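You operate a simulated robot arm through the tools that you are given. There is no shell and no other tool. Be economical: measure what you need, move in short steps, check, and stop when the job is done.

Carry out the task below with a simulated robot arm. There is one attempt and no reset: what you move stays moved.

TASK
Take the packer on the far end of the back board and put it away on the top of the side table. Put one of the steel bars from the far end of the back board on the top of the yellow table. Fetch the brush from the far end of the back board and set it on the top of the green table. Put the black pin from the top of the yellow table on the back board of the left bench and the gold pin on top of the steel block there. Take the oil bottle labelled "chain oil" from the top of the yellow table and leave it on the top of the green table. The order is free. Set down upright: oil bottle.

The check looks at the end state, three seconds after you hand in, the way a careful person would. Anything else that was tipped, shoved, dropped, spilled or broken makes it a failure.

THE ROBOT
A 7-joint arm with a two-finger parallel gripper on a trunk, on a base that drives. Base frame: it is fixed to the floor where the robot stands at the start and does not move with it; the origin is under the middle of the robot, x ahead of it, y to its left, z up. Lengths are in m, angles in degrees, forces in N, time in s.
With the tool pointing down near the work surface it reaches from about 0.3 to 0.72 m from the robot's upright axis, wherever it stands. Its first joint turns from -166.0 to 166.0 degrees. Places, roughly: back board of the left bench [0.8, -4, 0.8]; brush (16x5x12 cm) [0.5, -1, 0.9]; oil bottle [-1, -2.25, 0.75]; packer [0.5, -0.25, 0.75]; pin [-1, -2.25, 0.75]; steel bar [0.5, -0.5, 0.75]; steel block [-1, -2.5, 0.75]; top of the green table [-1.1, -0.3, 0.9]; top of the side table [-0.8, 1.5, 0.8]; top of the yellow table [-1, -2.5, 0.8]. Payload 1.57 kg.
The TCP is the grasp point between the finger pads, 0.03 m short of the fingertips. In the tool frame z runs along the fingers and y along their closing line. The gripper opens to 0.08 m. The fingers are 0.017 m wide and 0.012 m thick; the gripper's body (0.04 by 0.082 m) begins 0.08 m behind the TCP.
Orientation is told as [roll, pitch, yaw] about the base's x, y, z axes, in that order, counted from this pose: with the fingers straight down and closing along the base's y, the tool's x points along the base's -x, its y along +y and its z along -z.

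THE INTERFACE
- The arm moves only by the tool drive_tool. Its argument "motion" is a list of rows, each a list of 7 numbers: the shift along the tool's x, y, z in m, then the turn, a rotation vector about the tool's x, y, z in degrees, then the gripper command, from -1 (shut) to 1 (fully open), values between in proportion. In form: [[x, y, z, ax, ay, az, fingers], ...]. A call has 1 to 10 rows; each row is the pose to reach, as a shift and turn from the pose commanded when the call began, along the tool's axes at that moment. Rows are played at 5 a second. More than 0.05 m and 8.6 degrees between two rows, or a gripper value outside its range, and nothing of the call is played. A pose out of reach is approached as far as the arm can. The call stops where the force on the tool passes 40 N (or 10 N more than at its start, if that is more) or the arm is blocked; 0.2 s more then pass. The fingers move at their own pace (about 0.072 m/s each) and stop on an object; they squeeze with about 34 N. The grip force told is the motor's: it shows also when the fingers shut on nothing. Time passes only in rows, and 0.2 s behind the last, so rows that repeat a pose let the fingers close. The reply holds the time, the measured pose of the TCP, the force on the tool along the base axes, the opening and the grip force, in the units named above and with some noise, with the torque about the TCP (base axes, N m) and any sound that the robot's microphone picked up.
- Cameras (640 x 400 px; columns grow to the right, rows downward): "scene" is now at [-0.0862, 0.0678, 1.4169]; the picture's right is [-1.00, -0.07, 0.00], its down [-0.05, 0.68, -0.74] and it looks along [0.05, -0.73, -0.68] (base axes); focal length 214 px, centre (320, 200). "wrist" rides on the gripper at [0.072, -0.007, -0.122] in the tool frame; the picture's right is [0.09, 1.00, 0.00], its down [-0.84, 0.08, -0.54] and it looks along [-0.54, 0.05, 0.84] (tool axes); focal length 238 px, centre (320, 200). There is no depth. A picture from a camera that has moved, and an enlarged one, comes with that camera's place and axes in the base frame and with its lens. The place of the scene camera against the robot may be out by one fixed shift of up to 0.018 m in any direction.
- get_image(camera): a new picture of that camera. No time passes.
- raise_lower(by): slides the trunk up (or, below 0, down) by that many m; the arm and the scene camera ride with it, the base frame stays. It gives what a move gives, with no picture.
- drive_base(legs): drives the robot by 1 to 6 legs, each [ahead, left, turn to the left] in m, m and degrees, along the robot's own axes; the way and the turn of a leg run together, so that a leg with both is an arc; at most 1.5 m and 180 degrees a leg. The arm and the cameras ride along, it lands a little off, and it stops where it bumps. It gives what a move gives.
- turn_head(pan, tilt): turns the head with the scene camera to pan (to the left, within 86 degrees either way) and tilt (down, from -29 to 69), counted from straight ahead of the robot. It gives what a move gives.
- enlarge(camera, box): a new picture of the part [left, top, right, bottom] of that camera's present view, enlarged. No time passes.
- close_job(): hands the job in; it is judged then, once.

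Go step by step. Nothing tells you exact positions but the pictures and the camera data: compare them with the known pose of the tool, close in by small moves and look again before you grip or let go. The budget is 186 turns and 144 pictures, counting those below and the enlarged ones. Unless the task says otherwise, let go and move clear before handing in, and close with one line.

The tools are called after "Emit:" by a JSON object that holds its "api" and its "payload". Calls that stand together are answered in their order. drive_tool: Moves the arm, as the interface text tells. Its arguments: {"type":"object","properties":{"motion":{"type":"array","items":{"type":"array","items":{"type":"number"}}}},"required":["motion"]} The other tools are called the same way: raise_lower (by) slides the trunk up or down; drive_base (legs) drives the base; turn_head (pan, tilt) turns the head that bears the scene camera; get_image (camera) takes a picture; enlarge (camera, box) takes an enlarged picture of a part of a camera's view; close_job () hands the job in.

At the start:

```text
t: 0.0
position: [-0.1572, -0.3946, 1.0855]
ee_rot: [0.0, 0.1, 0.1]
force: [-0.6, 0.4, 0.5]
moment: [0.02, -0.04, -0.02]
gripper_width: 0.0796
gripper_force: 0.0
trunk travel left (down, up): [-0.075, 0.04]
robot x, y, heading: [-0.0017, -0.001, -0.2]
head pan, tilt: [-85.9, 42.6]
```

scene: 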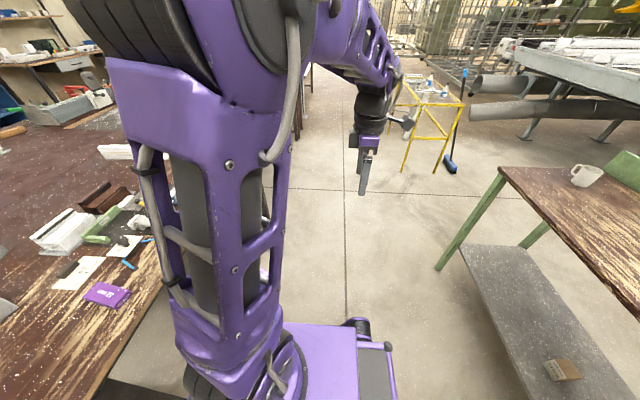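
wrist: 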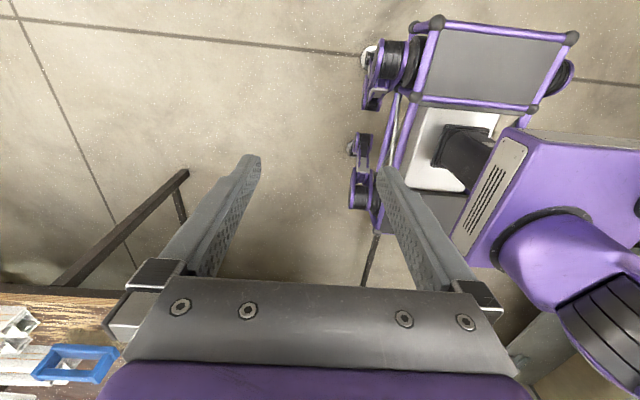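

The camera looks along -y: a long bench on the +x side, the green table on the -x side, the yellow table further off. I'll look around before moving.

Emit:
{"api": "turn_head", "payload": {"pan": -30, "tilt": 40}}

Emit:
{"api": "get_image", "payload": {"camera": "scene"}}

Emit:
{"api": "turn_head", "payload": {"pan": 30, "tilt": 40}}

Emit:
{"api": "get_image", "payload": {"camera": "scene"}}

```text
t: 1.2
position: [-0.1577, -0.3941, 1.0872]
ee_rot: [0.0, 0.0, 0.0]
force: [0.3, -0.3, -0.1]
moment: [0.02, -0.02, 0.06]
gripper_width: 0.0797
gripper_force: 0.1
trunk travel left (down, up): [-0.075, 0.04]
robot x, y, heading: [0.002, 0.0009, 0.0]
head pan, tilt: [-30.0, 40.0]
```

```text
141 pictures are left
camera scene: at [-0.0185, 0.1082, 1.4207], right [-0.5, -0.87, 0.0], down [-0.56, 0.32, -0.77], along [0.66, -0.38, -0.64], focal length 214 px, centre (320, 200)
```

scene: 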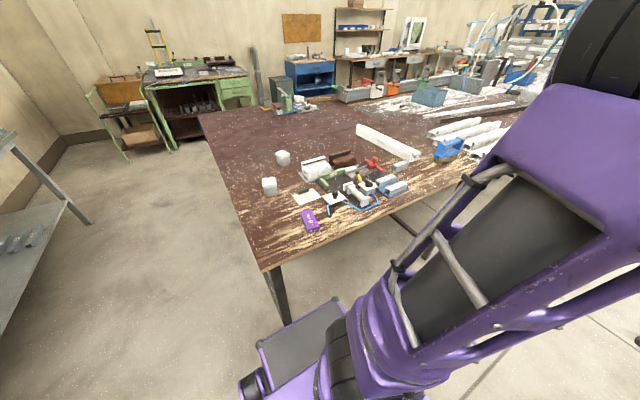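

```text
t: 2.5
position: [-0.158, -0.3954, 1.0853]
ee_rot: [0.1, 0.1, 0.1]
force: [0.7, -0.4, -0.8]
moment: [-0.01, -0.03, 0.02]
gripper_width: 0.0801
gripper_force: 0.0
trunk travel left (down, up): [-0.075, 0.04]
robot x, y, heading: [0.0012, -0.0002, 0.0]
head pan, tilt: [30.0, 40.0]
```

```text
140 pictures are left
camera scene: at [-0.0122, 0.1218, 1.4205], right [-0.34, -0.94, 0.0], down [-0.61, 0.22, -0.76], along [0.72, -0.26, -0.64], focal length 214 px, centre (320, 200)
```

scene: 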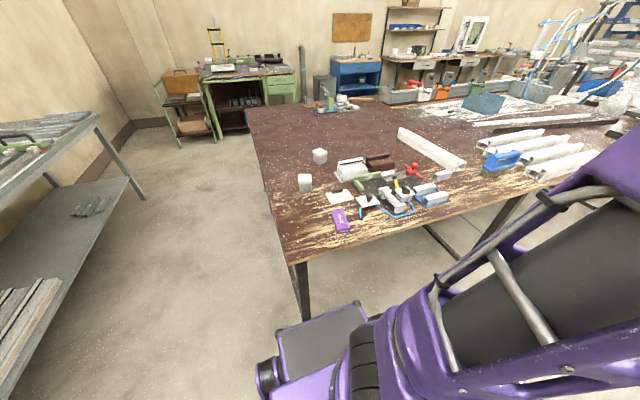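

The bench ahead holds objects; I want closer views of its near end and the side table.

Emit:
{"api": "enlarge", "payload": {"camera": "scene", "box": [240, 120, 480, 270]}}

Emit:
{"api": "get_image", "payload": {"camera": "scene"}}

```text
2.67 times, centred on (360, 195) of scene
camera zoom: at [-0.0122, 0.1218, 1.4205], right [-0.34, -0.94, 0.0], down [-0.61, 0.22, -0.76], along [0.72, -0.26, -0.64], focal length 572 px, centre (213, 213)
```

zoom: 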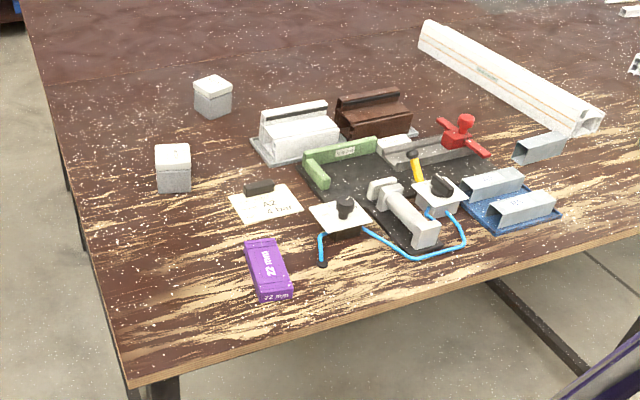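

```text
138 pictures are left
camera scene: at [-0.0122, 0.1218, 1.4205], right [-0.34, -0.94, 0.0], down [-0.61, 0.22, -0.76], along [0.72, -0.26, -0.64], focal length 214 px, centre (320, 200)
```

scene: 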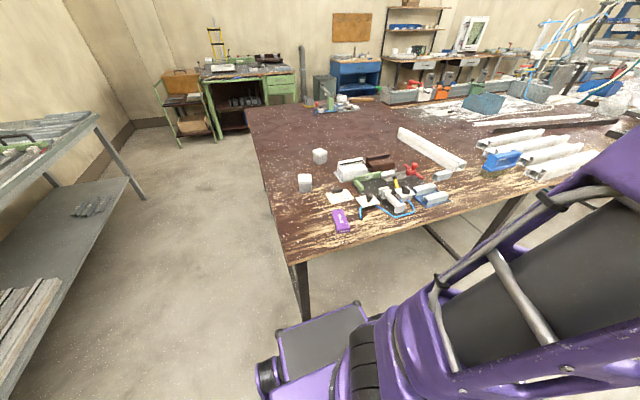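

The purple "22 mm" piece is probably the packer; the bars and brush lie further right. The head lags, so I'll turn it again and look left.

Emit:
{"api": "turn_head", "payload": {"pan": 86, "tilt": 35}}

Emit:
{"api": "turn_head", "payload": {"pan": 86, "tilt": 35}}

Emit:
{"api": "get_image", "payload": {"camera": "scene"}}

```text
t: 3.8
position: [-0.1589, -0.3925, 1.0877]
ee_rot: [-0.1, 0.2, -0.1]
force: [0.3, 0.7, 0.1]
moment: [0.02, 0.02, -0.02]
gripper_width: 0.08
gripper_force: 0.0
trunk travel left (down, up): [-0.075, 0.04]
robot x, y, heading: [-0.0017, 0.0037, 0.2]
head pan, tilt: [85.9, 35.0]
```

```text
t: 4.4
position: [-0.1586, -0.3942, 1.0879]
ee_rot: [-0.2, 0.0, -0.1]
force: [0.5, -0.9, 0.0]
moment: [-0.01, 0.01, -0.01]
gripper_width: 0.0798
gripper_force: 0.1
trunk travel left (down, up): [-0.075, 0.04]
robot x, y, heading: [-0.0025, -0.002, -0.2]
head pan, tilt: [85.9, 35.0]
```

```text
137 pictures are left
camera scene: at [-0.0111, 0.1211, 1.4236], right [-0.34, -0.94, 0.0], down [-0.58, 0.21, -0.79], along [0.74, -0.27, -0.62], focal length 214 px, centre (320, 200)
```

scene: 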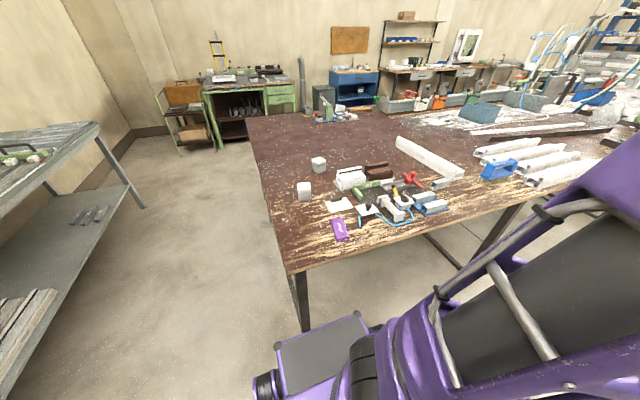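

The head seems blocked by the arm on the left. I'll stand the robot facing +y, so the arm (on its right) is over the bench, after backing off a little.

Emit:
{"api": "drive_base", "payload": {"legs": [[-0.15, 0, 0], [0, 0, 90]]}}

Emit:
{"api": "turn_head", "payload": {"pan": -20, "tilt": 30}}

Emit:
{"api": "get_image", "payload": {"camera": "scene"}}

Emit:
{"api": "get_image", "payload": {"camera": "wrist"}}

```text
t: 9.7
position: [0.2438, -0.1573, 1.0855]
ee_rot: [0.0, 0.0, 90.0]
force: [0.4, 0.0, 0.6]
moment: [0.0, 0.03, -0.01]
gripper_width: 0.0797
gripper_force: 0.1
trunk travel left (down, up): [-0.075, 0.04]
robot x, y, heading: [-0.1484, -0.0, 90.1]
head pan, tilt: [85.9, 35.0]
```

```text
t: 11.5
position: [0.2443, -0.157, 1.0867]
ee_rot: [-0.1, 0.0, 90.1]
force: [0.2, 0.1, -1.0]
moment: [-0.01, -0.01, 0.01]
gripper_width: 0.0802
gripper_force: 0.1
trunk travel left (down, up): [-0.075, 0.04]
robot x, y, heading: [-0.1511, -0.001, 90.3]
head pan, tilt: [-20.0, 30.0]
```

```text
136 pictures are left
camera scene: at [-0.2606, 0.0059, 1.436], right [0.94, -0.34, 0.0], down [-0.17, -0.47, -0.87], along [0.3, 0.81, -0.5], focal length 214 px, centre (320, 200)
```

scene: 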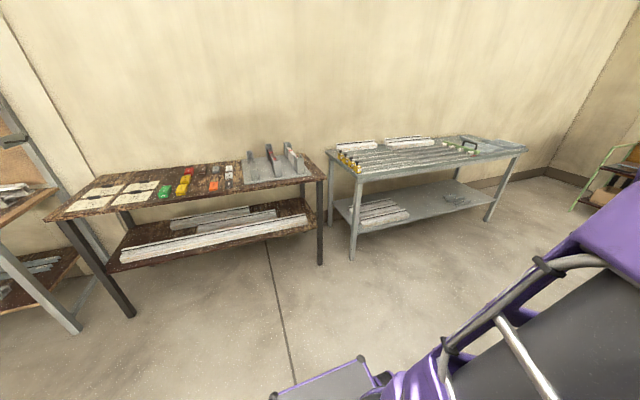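

```text
135 pictures are left
camera wrist: at [0.2507, -0.2294, 1.2079], right [-1.0, -0.09, 0.0], down [-0.08, 0.84, 0.54], along [-0.05, 0.54, -0.84], focal length 238 px, centre (320, 200)
```

wrist: 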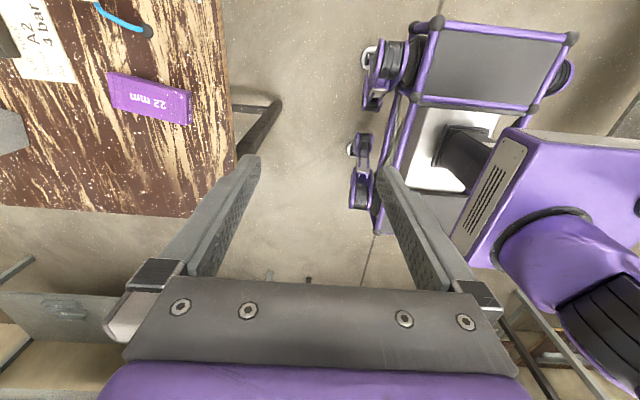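

The brown table at about (-0.8, 1.5) with coloured packers is the side table. Zoom there for free space, and look at the bench with the head.

Emit:
{"api": "enlarge", "payload": {"camera": "scene", "box": [30, 130, 340, 280]}}

Emit:
{"api": "turn_head", "payload": {"pan": -86, "tilt": 45}}

Emit:
{"api": "get_image", "payload": {"camera": "scene"}}

```text
2.06 times, centred on (185, 205) of scene
camera zoom: at [-0.2606, 0.0059, 1.436], right [0.94, -0.34, 0.0], down [-0.17, -0.47, -0.87], along [0.3, 0.81, -0.5], focal length 443 px, centre (599, 190)
```

zoom: 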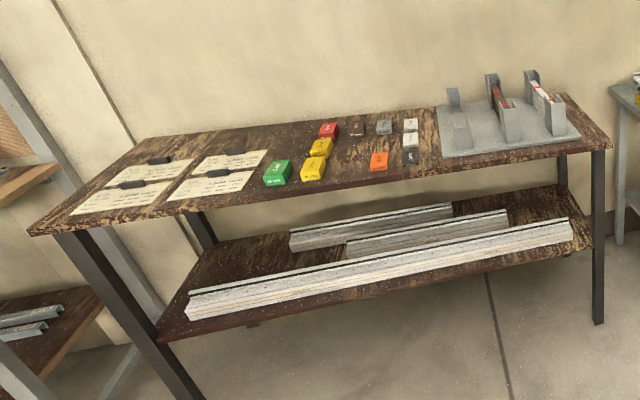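

```text
t: 12.9
position: [0.2448, -0.1583, 1.087]
ee_rot: [0.0, 0.0, 90.1]
force: [0.4, -1.0, 0.2]
moment: [-0.02, 0.0, -0.01]
gripper_width: 0.0798
gripper_force: 0.1
trunk travel left (down, up): [-0.075, 0.04]
robot x, y, heading: [-0.1497, 0.0027, 89.9]
head pan, tilt: [-85.9, 45.0]
```

```text
133 pictures are left
camera scene: at [-0.2103, -0.0733, 1.4135], right [0.07, -1.0, 0.0], down [-0.71, -0.05, -0.71], along [0.71, 0.05, -0.71], focal length 214 px, centre (320, 200)
```

scene: 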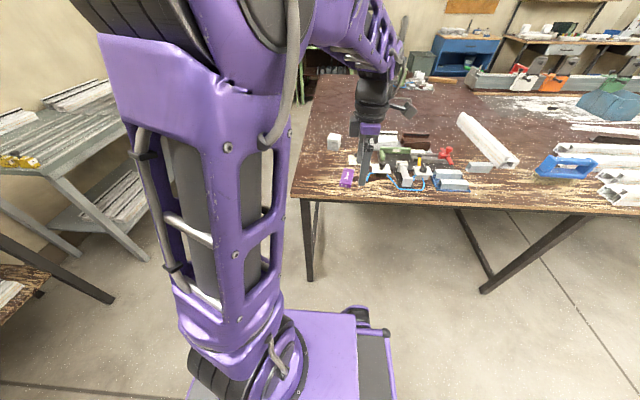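

The bench view is clear now; zoom in on the work items.

Emit:
{"api": "enlarge", "payload": {"camera": "scene", "box": [320, 120, 480, 220]}}

Emit:
{"api": "enlarge", "payload": {"camera": "scene", "box": [460, 110, 640, 222]}}

```text
4.00 times, centred on (400, 170) of scene
camera zoom: at [-0.2103, -0.0733, 1.4135], right [0.07, -1.0, 0.0], down [-0.71, -0.05, -0.71], along [0.71, 0.05, -0.71], focal length 858 px, centre (0, 320)
```

zoom: 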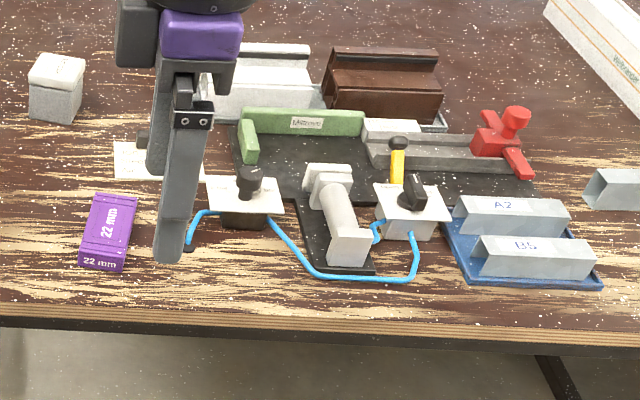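

```text
3.56 times, centred on (550, 166) of scene
camera zoom: at [-0.2103, -0.0733, 1.4135], right [0.07, -1.0, 0.0], down [-0.71, -0.05, -0.71], along [0.71, 0.05, -0.71], focal length 763 px, centre (-498, 321)
```

zoom: 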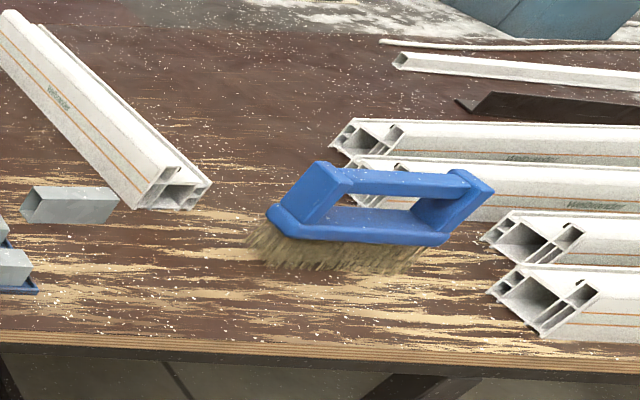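

The brush is the blue-handled one; steel bars lie on the blue tray (A2, B4) with a loose one beside it. Packer is around (0.55, -0.14). I'll strafe toward the bench and turn the gripper to close along y.

Emit:
{"api": "drive_base", "payload": {"legs": [[0, -0.15, 0]]}}

Emit:
{"api": "drive_tool", "payload": {"motion": [[0, -0.01, 0, 0, 0, 8.5, 1], [0, -0.02, 0, 0, 0, 17, 1], [0, -0.03, 0, 0, 0, 25.5, 1], [0, -0.04, 0, 0, 0, 34, 1], [0, -0.05, 0.01, 0, 0, 42.5, 1], [0, -0.06, 0.02, 0, 0, 51, 1], [0, -0.07, 0.03, 0, 0, 59.5, 1], [0, -0.08, 0.04, 0, 0, 68, 1], [0, -0.09, 0.05, 0, 0, 76.5, 1], [0, -0.1, 0.05, 0, 0, 85, 1]]}}

Emit:
{"api": "get_image", "payload": {"camera": "wrist"}}

```text
t: 15.0
position: [0.3938, -0.1588, 1.0863]
ee_rot: [0.0, 0.0, 90.0]
force: [0.1, 0.2, 1.5]
moment: [0.0, 0.02, -0.01]
gripper_width: 0.08
gripper_force: 0.0
trunk travel left (down, up): [-0.075, 0.04]
robot x, y, heading: [-0.0006, 0.0011, 90.0]
head pan, tilt: [-85.9, 45.0]
```

```text
t: 17.2
position: [0.494, -0.1561, 1.0361]
ee_rot: [0.0, 0.1, 4.9]
force: [-0.1, -0.3, -0.1]
moment: [-0.03, -0.02, 0.02]
gripper_width: 0.0798
gripper_force: 0.1
trunk travel left (down, up): [-0.075, 0.04]
robot x, y, heading: [-0.0021, 0.0017, 89.9]
head pan, tilt: [-85.9, 45.0]
```

```text
130 pictures are left
camera wrist: at [0.4221, -0.1699, 1.157], right [-0.18, 0.98, 0.0], down [0.83, 0.15, 0.54], along [0.53, 0.1, -0.84], focal length 238 px, centre (320, 200)
```

wrist: 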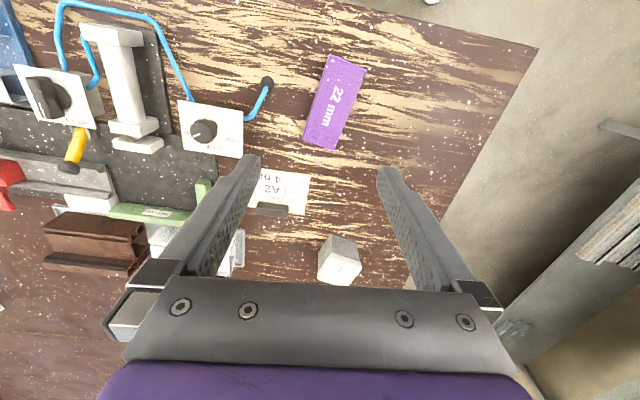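

Triangulating the wrist views, the bench top is about z≈0.86 and the packer is at (0.468, -0.144), its axis turned about -9°. I'll align and come down to 0.95.

Emit:
{"api": "drive_tool", "payload": {"motion": [[0.012, 0.007, 0.03, 0, 0, 7, 1], [0.025, 0.014, 0.06, 0, 0, 13.6, 1], [0.025, 0.014, 0.086, 0, 0, 13.6, 1], [0.025, 0.014, 0.086, 0, 0, 13.6, 1]]}}

Emit:
{"api": "get_image", "payload": {"camera": "wrist"}}

```text
t: 18.2
position: [0.4675, -0.1457, 0.9503]
ee_rot: [0.1, 0.0, -8.6]
force: [-1.1, -0.9, 0.2]
moment: [-0.01, 0.03, 0.01]
gripper_width: 0.0798
gripper_force: 0.1
trunk travel left (down, up): [-0.075, 0.04]
robot x, y, heading: [-0.0014, -0.0001, 89.7]
head pan, tilt: [-85.9, 45.0]
```

```text
129 pictures are left
camera wrist: at [0.3945, -0.1409, 1.0703], right [0.06, 1.0, 0.0], down [0.84, -0.05, 0.54], along [0.54, -0.03, -0.84], focal length 238 px, centre (320, 200)
```

wrist: 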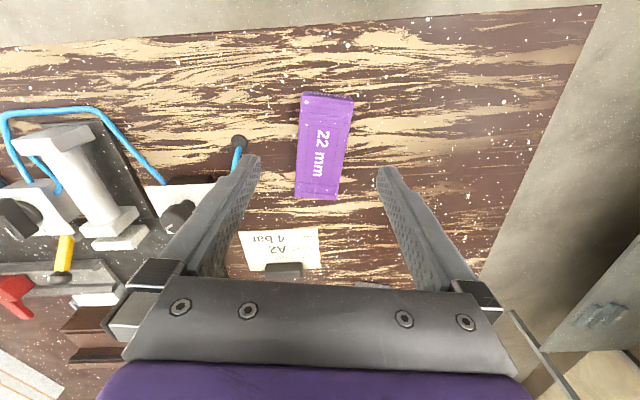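

Aligned: packer centre (0.470, -0.142), top z≈0.87. Descend and grip.

Emit:
{"api": "drive_tool", "payload": {"motion": [[0, 0.003, 0.04, 0, 0, 0, 1], [0, 0.003, 0.06, 0, 0, 0, 1], [0, 0.003, 0.068, 0, 0, 0, 1], [0, 0.003, 0.073, 0, 0, 0, 1]]}}

Emit:
{"api": "get_image", "payload": {"camera": "wrist"}}

```text
t: 19.2
position: [0.4679, -0.1427, 0.8761]
ee_rot: [0.0, 0.1, -8.6]
force: [-0.4, 0.0, 0.3]
moment: [0.04, -0.02, 0.0]
gripper_width: 0.0799
gripper_force: 0.0
trunk travel left (down, up): [-0.075, 0.04]
robot x, y, heading: [0.0001, -0.0013, 90.1]
head pan, tilt: [-85.9, 45.0]
```

```text
128 pictures are left
camera wrist: at [0.3953, -0.1383, 0.9975], right [0.06, 1.0, 0.0], down [0.84, -0.05, 0.54], along [0.54, -0.03, -0.84], focal length 238 px, centre (320, 200)
```

wrist: 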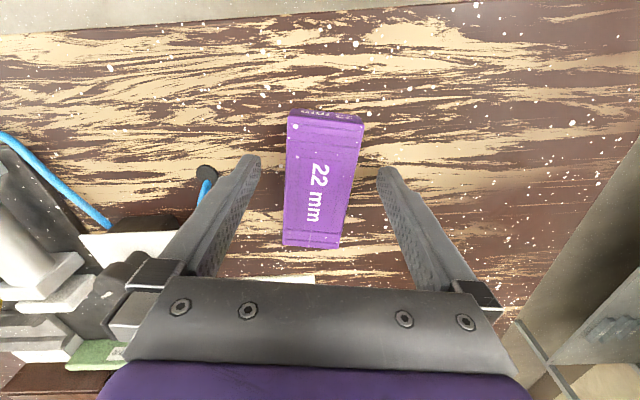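

Packer top looks lower than my fingertips (bench ≈0.82). Go down in small steps.

Emit:
{"api": "drive_tool", "payload": {"motion": [[-0.006, 0, 0.01, 0, 0, 0, 1], [-0.01, 0, 0.02, 0, 0, 0, 1], [-0.01, 0, 0.02, 0, 0, 0, 1]]}}

Emit:
{"api": "get_image", "payload": {"camera": "wrist"}}

```text
t: 19.7
position: [0.4722, -0.1455, 0.8694]
ee_rot: [0.0, -0.1, -8.6]
force: [-13.0, 3.6, 25.6]
moment: [-0.92, 0.68, -0.56]
gripper_width: 0.0781
gripper_force: 0.0
trunk travel left (down, up): [-0.075, 0.04]
robot x, y, heading: [0.0012, -0.0025, 90.1]
head pan, tilt: [-85.9, 45.0]
stopped in row 2: the force on the tool passed its limit at 53 N (the readings are from after the stop); the commanded pose is now the measured one
```

```text
127 pictures are left
camera wrist: at [0.4, -0.14, 0.9907], right [0.06, 1.0, 0.0], down [0.84, -0.05, 0.54], along [0.54, -0.03, -0.84], focal length 238 px, centre (320, 200)
```

wrist: 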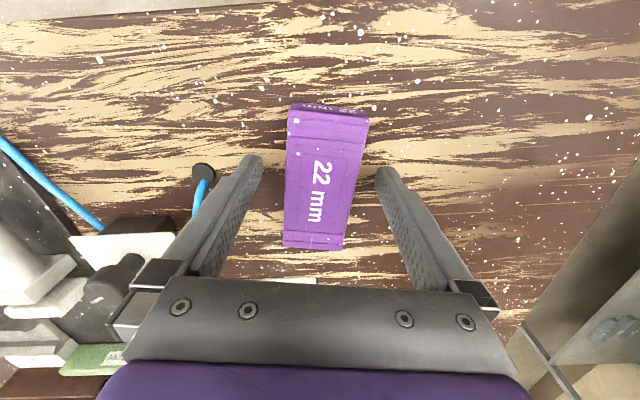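

Fingertips touched the bench (top z≈0.84). Lift 4 mm and close on the packer, then lift.

Emit:
{"api": "drive_tool", "payload": {"motion": [[0, 0.003, -0.005, 0, 0, 0, 1], [0, 0.003, -0.005, 0, 0, 0, 0], [0, 0.003, -0.005, 0, 0, 0, -1], [0, 0.003, -0.005, 0, 0, 0, -1], [0, 0.003, -0.005, 0, 0, 0, -1], [0, 0.003, -0.03, 0, 0, 0, -1], [0, 0.003, -0.08, 0, 0, 0, -1]]}}

Emit:
{"api": "get_image", "payload": {"camera": "wrist"}}

```text
t: 21.3
position: [0.4749, -0.1413, 0.9465]
ee_rot: [0.1, 0.1, -8.6]
force: [0.6, -0.4, 0.2]
moment: [0.0, 0.01, -0.01]
gripper_width: 0.0
gripper_force: 20.9
trunk travel left (down, up): [-0.075, 0.04]
robot x, y, heading: [-0.0014, -0.0008, 89.9]
head pan, tilt: [-85.9, 45.0]
```

```text
126 pictures are left
camera wrist: at [0.4032, -0.1368, 1.0672], right [0.06, 1.0, 0.0], down [0.84, -0.05, 0.54], along [0.54, -0.03, -0.84], focal length 238 px, centre (320, 200)
```

wrist: 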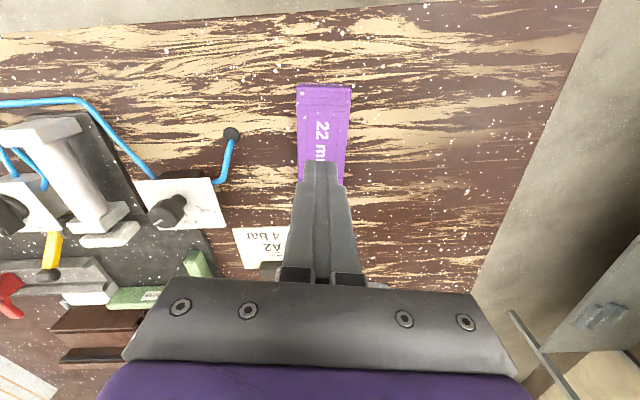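

The fingers closed above the packer: its top is lower (~0.83) and the left finger had touched the black hose end. I'll use a narrower opening, grip nearer to me, and check before the last descent.

Emit:
{"api": "drive_tool", "payload": {"motion": [[0.01, -0.001, 0, 0, 0, 0, 0.5], [0.02, -0.001, 0, 0, 0, 0, 0.5], [0.02, -0.001, 0.04, 0, 0, 0, 0.5], [0.02, -0.001, 0.08, 0, 0, 0, 0.5], [0.02, -0.001, 0.08, 0, 0, 0, 0.5]]}}

Emit:
{"api": "get_image", "payload": {"camera": "wrist"}}

Emit:
{"api": "enlarge", "payload": {"camera": "scene", "box": [320, 120, 480, 220]}}

```text
t: 22.5
position: [0.4544, -0.14, 0.869]
ee_rot: [0.1, -0.3, -8.6]
force: [-8.7, 5.1, 37.7]
moment: [-0.47, 0.64, -0.13]
gripper_width: 0.0599
gripper_force: 0.1
trunk travel left (down, up): [-0.075, 0.04]
robot x, y, heading: [-0.0017, 0.0024, 89.9]
head pan, tilt: [-85.9, 45.0]
```

```text
125 pictures are left
camera wrist: at [0.382, -0.1347, 0.9904], right [0.06, 1.0, 0.0], down [0.84, -0.05, 0.55], along [0.55, -0.03, -0.84], focal length 238 px, centre (320, 200)
```

wrist: 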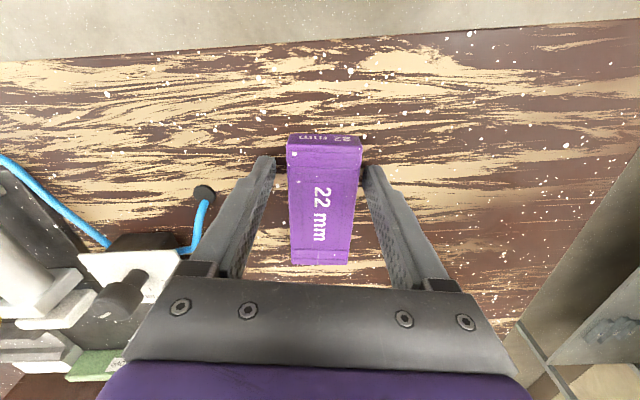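

```text
4.00 times, centred on (400, 170) of scene
camera zoom: at [-0.0643, -0.0722, 1.4141], right [0.07, -1.0, 0.0], down [-0.7, -0.05, -0.71], along [0.71, 0.05, -0.71], focal length 858 px, centre (0, 320)
```

zoom: 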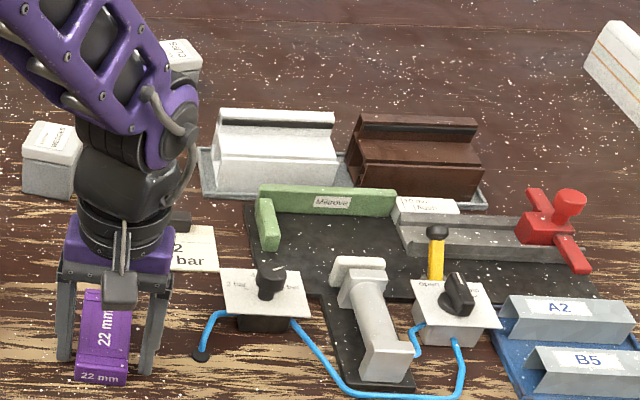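

Both fingertips now press on the bench with the packer between them. Ease 1.5 mm up and close here, staying put to read the width.

Emit:
{"api": "drive_tool", "payload": {"motion": [[-0.008, 0, -0.006, 0, 0, 0, 0.5], [-0.008, 0, -0.006, 0, 0, 0, 0], [-0.008, 0, -0.006, 0, 0, 0, -1], [-0.008, 0, -0.006, 0, 0, 0, -1], [-0.008, 0, -0.006, 0, 0, 0, -1]]}}

Emit:
{"api": "get_image", "payload": {"camera": "wrist"}}

```text
t: 23.7
position: [0.4626, -0.1408, 0.8721]
ee_rot: [0.1, 0.0, -8.7]
force: [0.3, 0.1, -0.8]
moment: [0.01, 0.01, -0.02]
gripper_width: 0.0441
gripper_force: 33.7
trunk travel left (down, up): [-0.075, 0.04]
robot x, y, heading: [-0.0008, -0.0049, 89.8]
head pan, tilt: [-85.9, 45.0]
```

```text
123 pictures are left
camera wrist: at [0.3908, -0.1364, 0.9931], right [0.06, 1.0, 0.0], down [0.84, -0.05, 0.54], along [0.54, -0.03, -0.84], focal length 238 px, centre (320, 200)
```

wrist: 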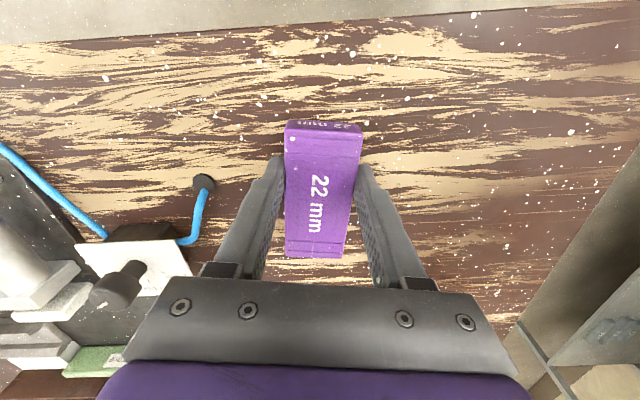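

Gripped: 44 mm wide. Lift and check.

Emit:
{"api": "drive_tool", "payload": {"motion": [[0, 0, -0.02, 0, 0, 0, -1], [0, 0, -0.05, 0, 0, 0, -1], [0, 0, -0.1, 0, 0, 0, -1], [0, 0, -0.14, 0, 0, 0, -1]]}}

Emit:
{"api": "get_image", "payload": {"camera": "wrist"}}

```text
t: 24.7
position: [0.4628, -0.1412, 1.012]
ee_rot: [0.1, 0.2, -8.7]
force: [0.0, 0.4, -0.6]
moment: [-0.01, 0.05, 0.02]
gripper_width: 0.0442
gripper_force: 34.0
trunk travel left (down, up): [-0.075, 0.04]
robot x, y, heading: [0.0021, 0.0024, 90.1]
head pan, tilt: [-85.9, 45.0]
```

```text
122 pictures are left
camera wrist: at [0.3907, -0.1367, 1.1339], right [0.06, 1.0, 0.0], down [0.84, -0.05, 0.54], along [0.54, -0.03, -0.84], focal length 238 px, centre (320, 200)
```

wrist: 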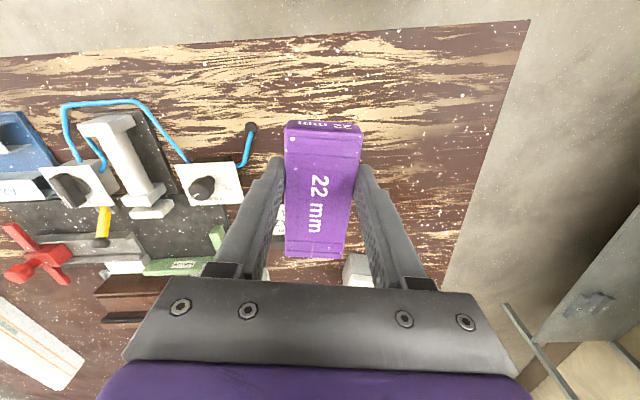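

Held firmly. Drive to the side table: strafe off the bench, go ahead, turn left so the arm faces the table.

Emit:
{"api": "drive_base", "payload": {"legs": [[0, 0.15, 0], [0.75, 0, 0], [0, 0, 90], [0.35, 0, 0]]}}

Emit:
{"api": "get_image", "payload": {"camera": "scene"}}

Emit:
{"api": "get_image", "payload": {"camera": "wrist"}}

```text
t: 36.1
position: [-0.351, 1.2067, 1.0123]
ee_rot: [0.1, 0.0, 80.3]
force: [-0.8, 0.4, -0.7]
moment: [-0.01, -0.01, 0.04]
gripper_width: 0.044
gripper_force: 33.5
trunk travel left (down, up): [-0.075, 0.04]
robot x, y, heading: [-0.5036, 0.7491, 179.0]
head pan, tilt: [-85.9, 45.0]
```

```text
121 pictures are left
camera scene: at [-0.4193, 0.6962, 1.4134], right [1.0, 0.05, 0.0], down [0.04, -0.71, -0.71], along [-0.04, 0.71, -0.71], focal length 214 px, centre (320, 200)
```

scene: 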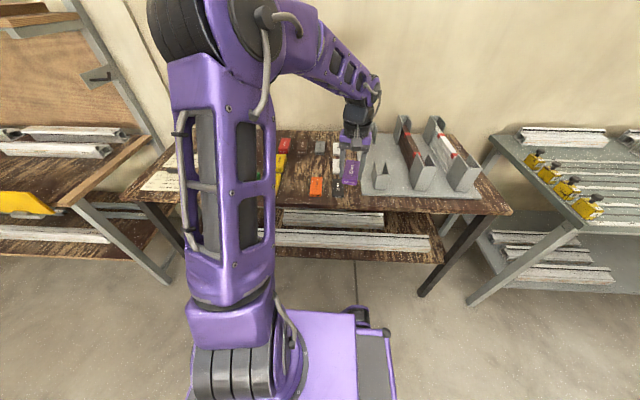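

```text
120 pictures are left
camera wrist: at [-0.3562, 1.1346, 1.1335], right [-1.0, 0.08, 0.0], down [0.07, 0.84, 0.54], along [0.04, 0.54, -0.84], focal length 238 px, centre (320, 200)
```

wrist: 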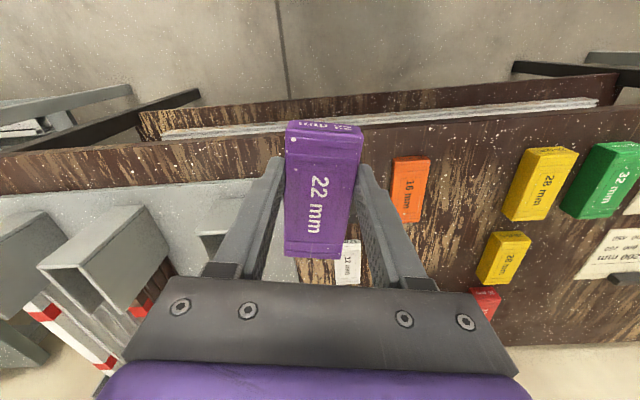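

The side table has packers in size order with a gap between 16 mm (orange) and 28 mm (yellow): I'll place the 22 mm there, around (-0.51, 1.27). Moving over it.

Emit:
{"api": "drive_tool", "payload": {"motion": [[-0.007, 0.042, 0, 0, 0, -3, -1], [-0.014, 0.084, 0, 0, 0, -6, -1], [-0.021, 0.126, 0, 0, 0, -9.7, -1], [-0.0274, 0.166, 0, 0, 0, -9.7, -1], [-0.0274, 0.166, 0.03, 0, 0, -9.7, -1], [-0.0274, 0.166, 0.03, 0, 0, -9.7, -1]]}}

Emit:
{"api": "get_image", "payload": {"camera": "wrist"}}

Emit:
{"api": "enlarge", "payload": {"camera": "scene", "box": [240, 110, 400, 210]}}

```text
t: 37.5
position: [-0.5095, 1.2608, 0.9823]
ee_rot: [0.1, 0.0, 90.0]
force: [0.3, -0.1, -1.0]
moment: [-0.01, 0.01, -0.01]
gripper_width: 0.0441
gripper_force: 33.9
trunk travel left (down, up): [-0.075, 0.04]
robot x, y, heading: [-0.5034, 0.7477, 178.8]
head pan, tilt: [-85.9, 45.0]
```

```text
119 pictures are left
camera wrist: at [-0.5032, 1.1901, 1.1029], right [-1.0, -0.09, 0.0], down [-0.08, 0.84, 0.54], along [-0.05, 0.54, -0.84], focal length 238 px, centre (320, 200)
```

wrist: 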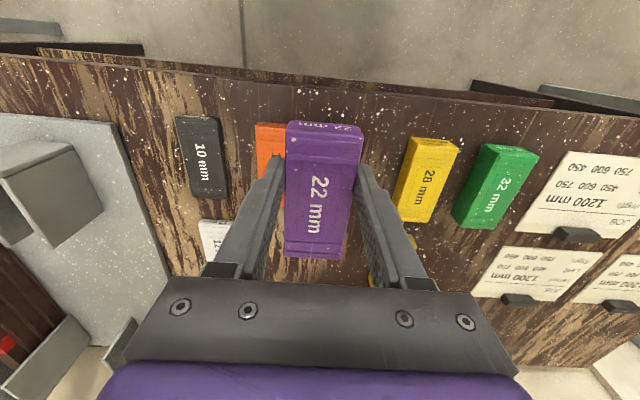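

```text
4.00 times, centred on (320, 160) of scene
camera zoom: at [-0.4194, 0.6962, 1.4134], right [1.0, 0.05, 0.0], down [0.04, -0.71, -0.71], along [-0.04, 0.71, -0.71], focal length 858 px, centre (320, 360)
```

zoom: 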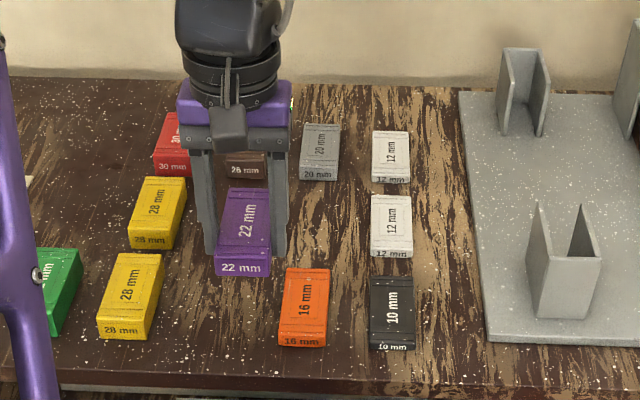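

Refined: orange at (-0.469, 1.31), yellow at (-0.639, 1.31), table top ≈0.826. Move to the middle of the gap and lower part way.

Emit:
{"api": "drive_tool", "payload": {"motion": [[-0.016, 0.022, 0, 0, 0, 0, -1], [-0.032, 0.043, 0, 0, 0, 0, -1], [-0.032, 0.043, 0.04, 0, 0, 0, -1], [-0.032, 0.043, 0.08, 0, 0, 0, -1], [-0.032, 0.043, 0.095, 0, 0, 0, -1], [-0.032, 0.043, 0.095, 0, 0, 0, -1]]}}

Emit:
{"api": "get_image", "payload": {"camera": "wrist"}}

Emit:
{"api": "enlarge", "payload": {"camera": "scene", "box": [240, 110, 400, 210]}}

```text
t: 38.9
position: [-0.5519, 1.2928, 0.8879]
ee_rot: [0.2, 0.0, 89.9]
force: [-0.4, -1.1, -1.4]
moment: [-0.01, -0.02, 0.02]
gripper_width: 0.0439
gripper_force: 33.9
trunk travel left (down, up): [-0.075, 0.04]
robot x, y, heading: [-0.501, 0.7451, 178.8]
head pan, tilt: [-85.9, 45.0]
```

```text
117 pictures are left
camera wrist: at [-0.5455, 1.2211, 1.0084], right [-1.0, -0.09, 0.0], down [-0.08, 0.84, 0.54], along [-0.05, 0.54, -0.84], focal length 238 px, centre (320, 200)
```

wrist: 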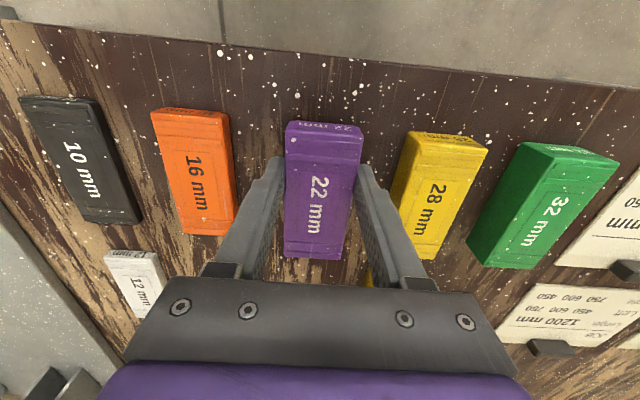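

```text
4.00 times, centred on (320, 160) of scene
camera zoom: at [-0.4194, 0.6962, 1.4134], right [1.0, 0.05, 0.0], down [0.04, -0.71, -0.71], along [-0.04, 0.71, -0.71], focal length 858 px, centre (320, 360)
```

zoom: 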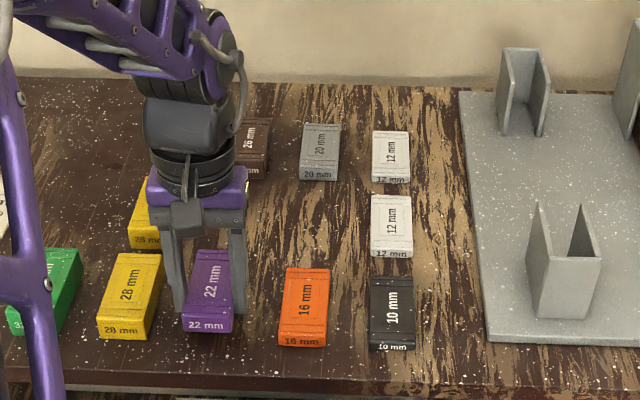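

Nicely in the row, slightly close to yellow. Shift 15 mm to the orange side and lower to contact.

Emit:
{"api": "drive_tool", "payload": {"motion": [[0, -0.015, 0, 0, 0, 0, -1], [0, -0.015, 0.01, 0, 0, 0, -1], [0, -0.015, 0.018, 0, 0, 0, -1], [0, -0.015, 0.023, 0, 0, 0, -1], [0, -0.015, 0.026, 0, 0, 0, -1], [0, -0.015, 0.029, 0, 0, 0, -1]]}}

Emit:
{"api": "get_image", "payload": {"camera": "wrist"}}

```text
t: 40.1
position: [-0.5381, 1.2949, 0.8698]
ee_rot: [0.1, -0.4, 90.0]
force: [0.1, -9.0, 20.6]
moment: [-0.81, -0.34, -0.2]
gripper_width: 0.0442
gripper_force: 34.3
trunk travel left (down, up): [-0.075, 0.04]
robot x, y, heading: [-0.497, 0.7452, 178.9]
head pan, tilt: [-85.9, 45.0]
stopped in row 5: the force on the tool passed its limit at 45 N (the readings are from after the stop); the commanded pose is now the measured one
```

```text
115 pictures are left
camera wrist: at [-0.5306, 1.2207, 0.9903], right [-1.0, -0.09, 0.0], down [-0.08, 0.83, 0.55], along [-0.05, 0.55, -0.84], focal length 238 px, centre (320, 200)
```

wrist: 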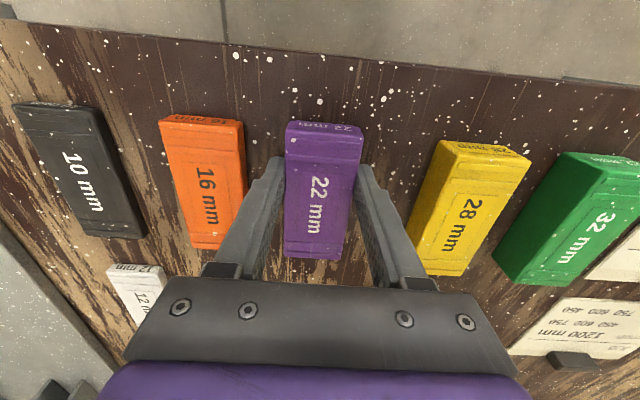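

In contact with the table. Release with a small opening and rise.

Emit:
{"api": "drive_tool", "payload": {"motion": [[0, 0, 0, 0, 0, 0, 0.45], [0, 0, 0, 0, 0, 0, 0.45], [0, 0, -0.02, 0, 0, 0, 0.45], [0, 0, -0.06, 0, 0, 0, 0.45], [0, 0, -0.1, 0, 0, 0, 0.45], [0, 0, -0.15, 0, 0, 0, 1]]}}

Emit:
{"api": "get_image", "payload": {"camera": "wrist"}}

```text
t: 41.5
position: [-0.5355, 1.294, 1.0164]
ee_rot: [0.1, -0.3, 90.1]
force: [0.1, -0.1, 0.5]
moment: [0.0, 0.0, 0.01]
gripper_width: 0.08
gripper_force: 0.1
trunk travel left (down, up): [-0.075, 0.04]
robot x, y, heading: [-0.4992, 0.7455, 179.1]
head pan, tilt: [-85.9, 45.0]
```

```text
114 pictures are left
camera wrist: at [-0.5291, 1.2214, 1.1372], right [-1.0, -0.09, 0.0], down [-0.08, 0.83, 0.55], along [-0.05, 0.54, -0.84], focal length 238 px, centre (320, 200)
```

wrist: 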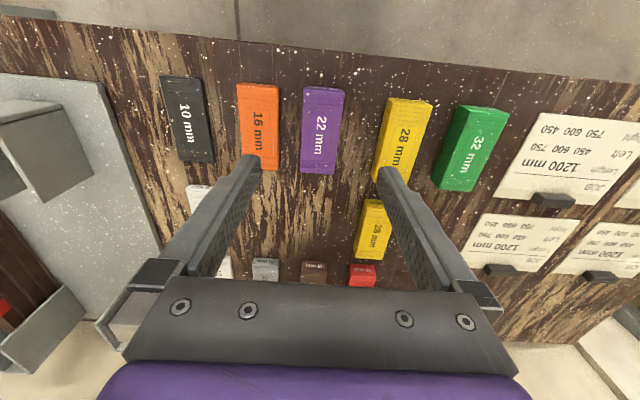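

Packer sits neatly between 16 and 28. Now return to the bench for the brush: raise the arm a little, back off, turn right, and reverse along the aisle.

Emit:
{"api": "drive_tool", "payload": {"motion": [[0, 0, -0.04, 0, 0, 0, 1], [0.05, 0, -0.06, 0, 0, 0, 1], [0.1, 0, -0.08, 0, 0, 0, 1]]}}

Emit:
{"api": "drive_base", "payload": {"legs": [[-0.35, 0, 0], [0, 0, -89], [-0.85, 0, 0], [-0.85, 0, 0]]}}

Emit:
{"api": "get_image", "payload": {"camera": "scene"}}

Emit:
{"api": "get_image", "payload": {"camera": "wrist"}}

```text
refused: row 2 steps farther than a row can; nothing moved
```

```text
t: 55.9
position: [0.4089, -0.9145, 1.0169]
ee_rot: [0.1, -0.2, 1.8]
force: [-0.1, -0.2, 0.5]
moment: [0.0, 0.01, 0.01]
gripper_width: 0.08
gripper_force: 0.0
trunk travel left (down, up): [-0.075, 0.04]
robot x, y, heading: [-0.1394, -0.9654, 91.1]
head pan, tilt: [-85.9, 45.0]
```

```text
113 pictures are left
camera scene: at [-0.1983, -1.0407, 1.4134], right [0.08, -1.0, 0.0], down [-0.7, -0.06, -0.71], along [0.7, 0.06, -0.71], focal length 214 px, centre (320, 200)
```

scene: 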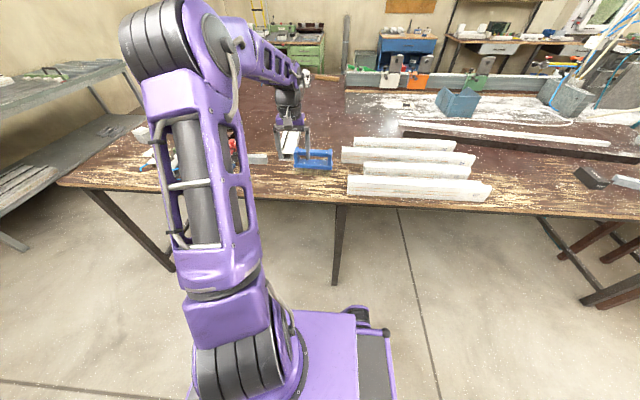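

```text
112 pictures are left
camera wrist: at [0.3363, -0.9232, 1.1371], right [-0.12, 0.99, 0.0], down [0.83, 0.1, 0.55], along [0.54, 0.07, -0.84], focal length 238 px, centre (320, 200)
```

wrist: 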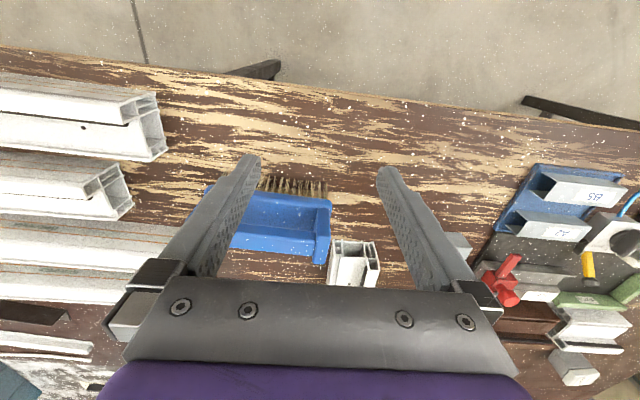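

Brush is near (0.53, -0.955). Raise, step the robot 0.1 m closer, then turn the gripper to close along x.

Emit:
{"api": "drive_tool", "payload": {"motion": [[0, 0, -0.04, 0, 0, -8.5, 1], [0, 0, -0.07, 0, 0, -17, 1], [0, 0, -0.07, 0, 0, -25.5, 1], [0, 0, -0.07, 0, 0, -34, 1], [0, 0, -0.07, 0, 0, -42.5, 1], [0, 0, -0.07, 0, 0, -51, 1], [0, 0, -0.07, 0, 0, -59.5, 1], [0, 0, -0.07, 0, 0, -68, 1], [0, 0, -0.07, 0, 0, -76.5, 1], [0, 0, -0.07, 0, 0, -85, 1]]}}

Emit:
{"api": "drive_base", "payload": {"legs": [[0, -0.1, 0]]}}

Emit:
{"api": "get_image", "payload": {"camera": "wrist"}}

Emit:
{"api": "enlarge", "payload": {"camera": "scene", "box": [220, 110, 380, 210]}}

```text
t: 58.1
position: [0.4081, -0.9148, 1.0871]
ee_rot: [-0.3, -0.1, 87.0]
force: [0.1, -0.4, 0.4]
moment: [0.02, 0.03, 0.01]
gripper_width: 0.0797
gripper_force: 0.0
trunk travel left (down, up): [-0.075, 0.04]
robot x, y, heading: [-0.1407, -0.9696, 90.5]
head pan, tilt: [-85.9, 45.0]
```

```text
t: 59.7
position: [0.5074, -0.9135, 1.0876]
ee_rot: [-0.2, -0.1, 86.8]
force: [0.1, -0.1, -0.3]
moment: [0.03, 0.01, 0.0]
gripper_width: 0.0803
gripper_force: 0.0
trunk travel left (down, up): [-0.075, 0.04]
robot x, y, heading: [-0.0397, -0.9644, 90.9]
head pan, tilt: [-85.9, 45.0]
```

```text
111 pictures are left
camera wrist: at [0.5097, -0.9854, 1.2076], right [-1.0, -0.04, -0.01], down [-0.03, 0.84, 0.54], along [-0.01, 0.54, -0.84], focal length 238 px, centre (320, 200)
```

wrist: 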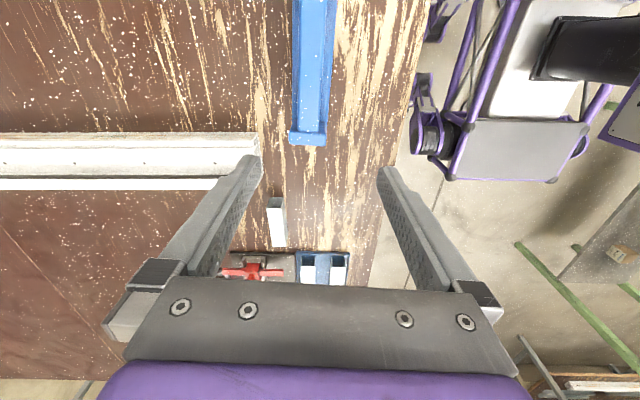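

```text
4.00 times, centred on (300, 160) of scene
camera zoom: at [-0.0987, -1.0395, 1.4134], right [0.08, -1.0, 0.0], down [-0.7, -0.06, -0.71], along [0.7, 0.06, -0.71], focal length 858 px, centre (400, 360)
```

zoom: 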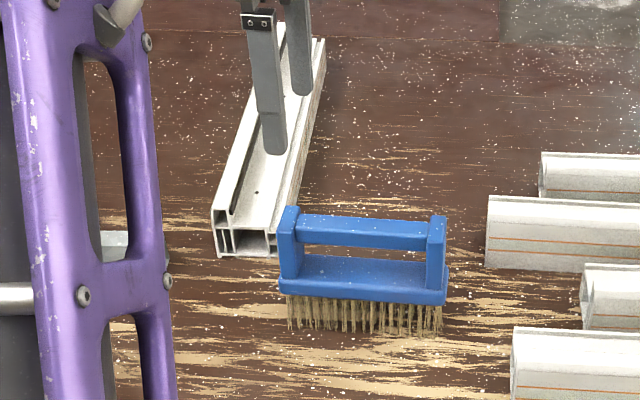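

The brush stands on its bristles with the handle bar on top, along y, at about (0.519, -0.965). Move above it and look again.

Emit:
{"api": "drive_tool", "payload": {"motion": [[0.025, -0.008, 0.01, 0, 0, -2, 1], [0.05, -0.015, 0.03, 0, 0, -2, 1], [0.05, -0.015, 0.06, 0, 0, -2, 1], [0.05, -0.015, 0.06, 0, 0, -2, 1]]}}

Emit:
{"api": "get_image", "payload": {"camera": "wrist"}}

Emit:
{"api": "enlarge", "payload": {"camera": "scene", "box": [220, 110, 380, 210]}}

```text
t: 60.7
position: [0.5212, -0.9633, 1.0259]
ee_rot: [-0.2, -0.1, 88.8]
force: [0.6, 0.4, 0.3]
moment: [-0.01, -0.01, -0.01]
gripper_width: 0.08
gripper_force: 0.0
trunk travel left (down, up): [-0.075, 0.04]
robot x, y, heading: [-0.038, -0.9691, 90.4]
head pan, tilt: [-85.9, 45.0]
```

```text
109 pictures are left
camera wrist: at [0.5255, -1.0364, 1.1469], right [-1.0, -0.07, -0.01], down [-0.06, 0.84, 0.54], along [-0.03, 0.54, -0.84], focal length 238 px, centre (320, 200)
```

wrist: 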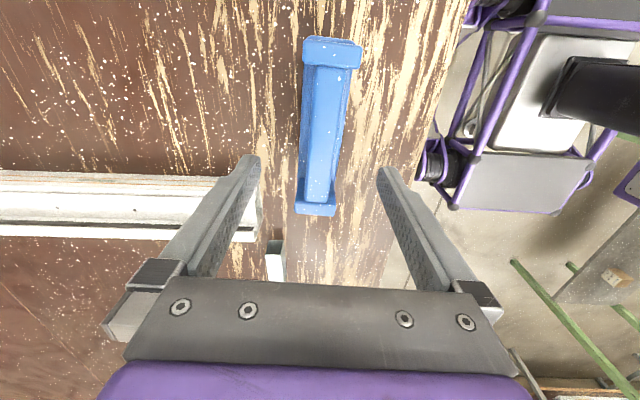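

```text
4.00 times, centred on (300, 160) of scene
camera zoom: at [-0.0985, -1.0395, 1.4134], right [0.08, -1.0, 0.0], down [-0.7, -0.06, -0.71], along [0.7, 0.06, -0.71], focal length 858 px, centre (400, 360)
```

zoom: 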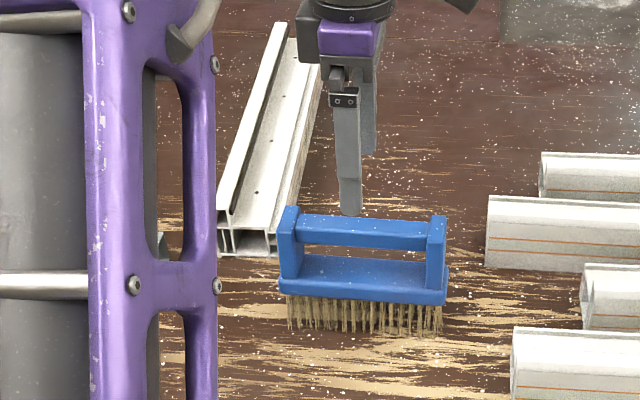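

Bar centre (0.520, -0.969), centred between fingers. Descend to handle height and check.

Emit:
{"api": "drive_tool", "payload": {"motion": [[0.006, 0, 0.03, 0, 0, 0, 1], [0.006, 0, 0.06, 0, 0, 0, 1], [0.006, 0, 0.08, 0, 0, 0, 1], [0.006, 0, 0.08, 0, 0, 0, 1]]}}

Emit:
{"api": "get_image", "payload": {"camera": "wrist"}}

Emit:
{"api": "enlarge", "payload": {"camera": "scene", "box": [220, 110, 380, 210]}}

```text
t: 61.7
position: [0.5219, -0.9701, 0.9462]
ee_rot: [-0.3, -0.1, 88.9]
force: [-0.7, -0.6, -0.6]
moment: [0.0, -0.02, -0.01]
gripper_width: 0.0799
gripper_force: 0.0
trunk travel left (down, up): [-0.075, 0.04]
robot x, y, heading: [-0.0396, -0.9655, 90.7]
head pan, tilt: [-85.9, 45.0]
```

```text
107 pictures are left
camera wrist: at [0.5253, -1.0424, 1.0673], right [-1.0, -0.07, -0.01], down [-0.06, 0.84, 0.54], along [-0.03, 0.54, -0.84], focal length 238 px, centre (320, 200)
```

wrist: 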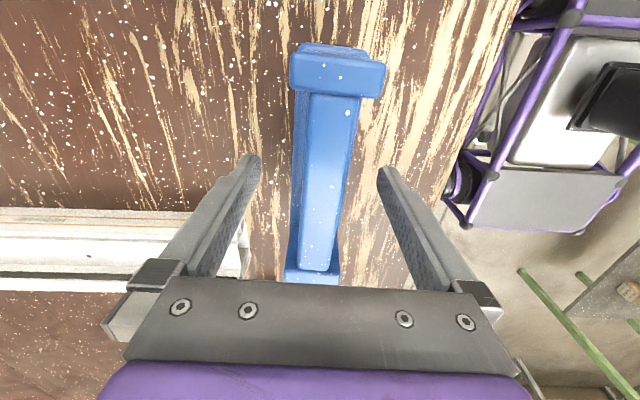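

```text
4.00 times, centred on (300, 160) of scene
camera zoom: at [-0.0986, -1.0395, 1.4134], right [0.08, -1.0, 0.0], down [-0.7, -0.06, -0.71], along [0.7, 0.06, -0.71], focal length 858 px, centre (400, 360)
```

zoom: 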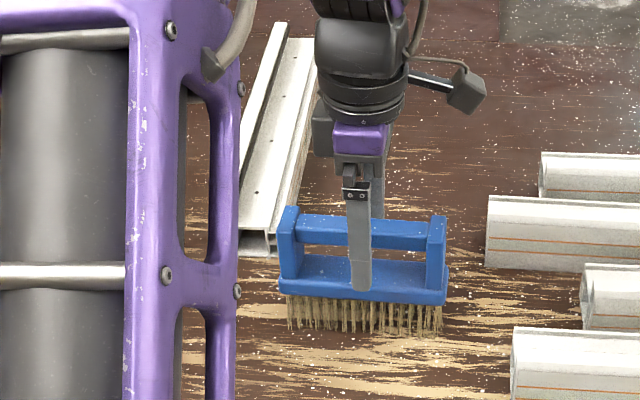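

Fingers straddle the handle bar. Close and read the width, then lift.

Emit:
{"api": "drive_tool", "payload": {"motion": [[0, 0, -0.003, 0, 0, 0, 0], [0, 0, -0.003, 0, 0, 0, -1], [0, 0, -0.003, 0, 0, 0, -1], [0, 0, -0.003, 0, 0, 0, -1], [0, 0, -0.02, 0, 0, 0, -1], [0, 0, -0.06, 0, 0, 0, -1], [0, 0, -0.11, 0, 0, 0, -1]]}}

Emit:
{"api": "get_image", "payload": {"camera": "wrist"}}

```text
t: 63.3
position: [0.5208, -0.9704, 1.0588]
ee_rot: [-0.1, -0.2, 88.7]
force: [-0.3, -0.3, -2.2]
moment: [-0.03, -0.01, -0.04]
gripper_width: 0.0235
gripper_force: 34.9
trunk travel left (down, up): [-0.075, 0.04]
robot x, y, heading: [-0.0412, -0.9634, 90.8]
head pan, tilt: [-85.9, 45.0]
```

```text
105 pictures are left
camera wrist: at [0.5255, -1.0421, 1.1785], right [-1.0, -0.07, 0.0], down [-0.06, 0.84, 0.54], along [-0.04, 0.54, -0.84], focal length 238 px, centre (320, 200)
```

wrist: 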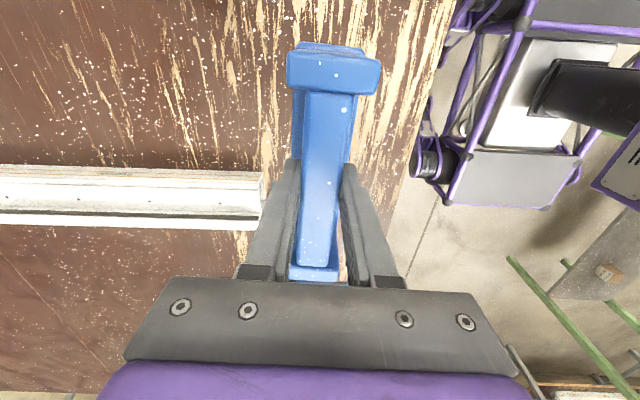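

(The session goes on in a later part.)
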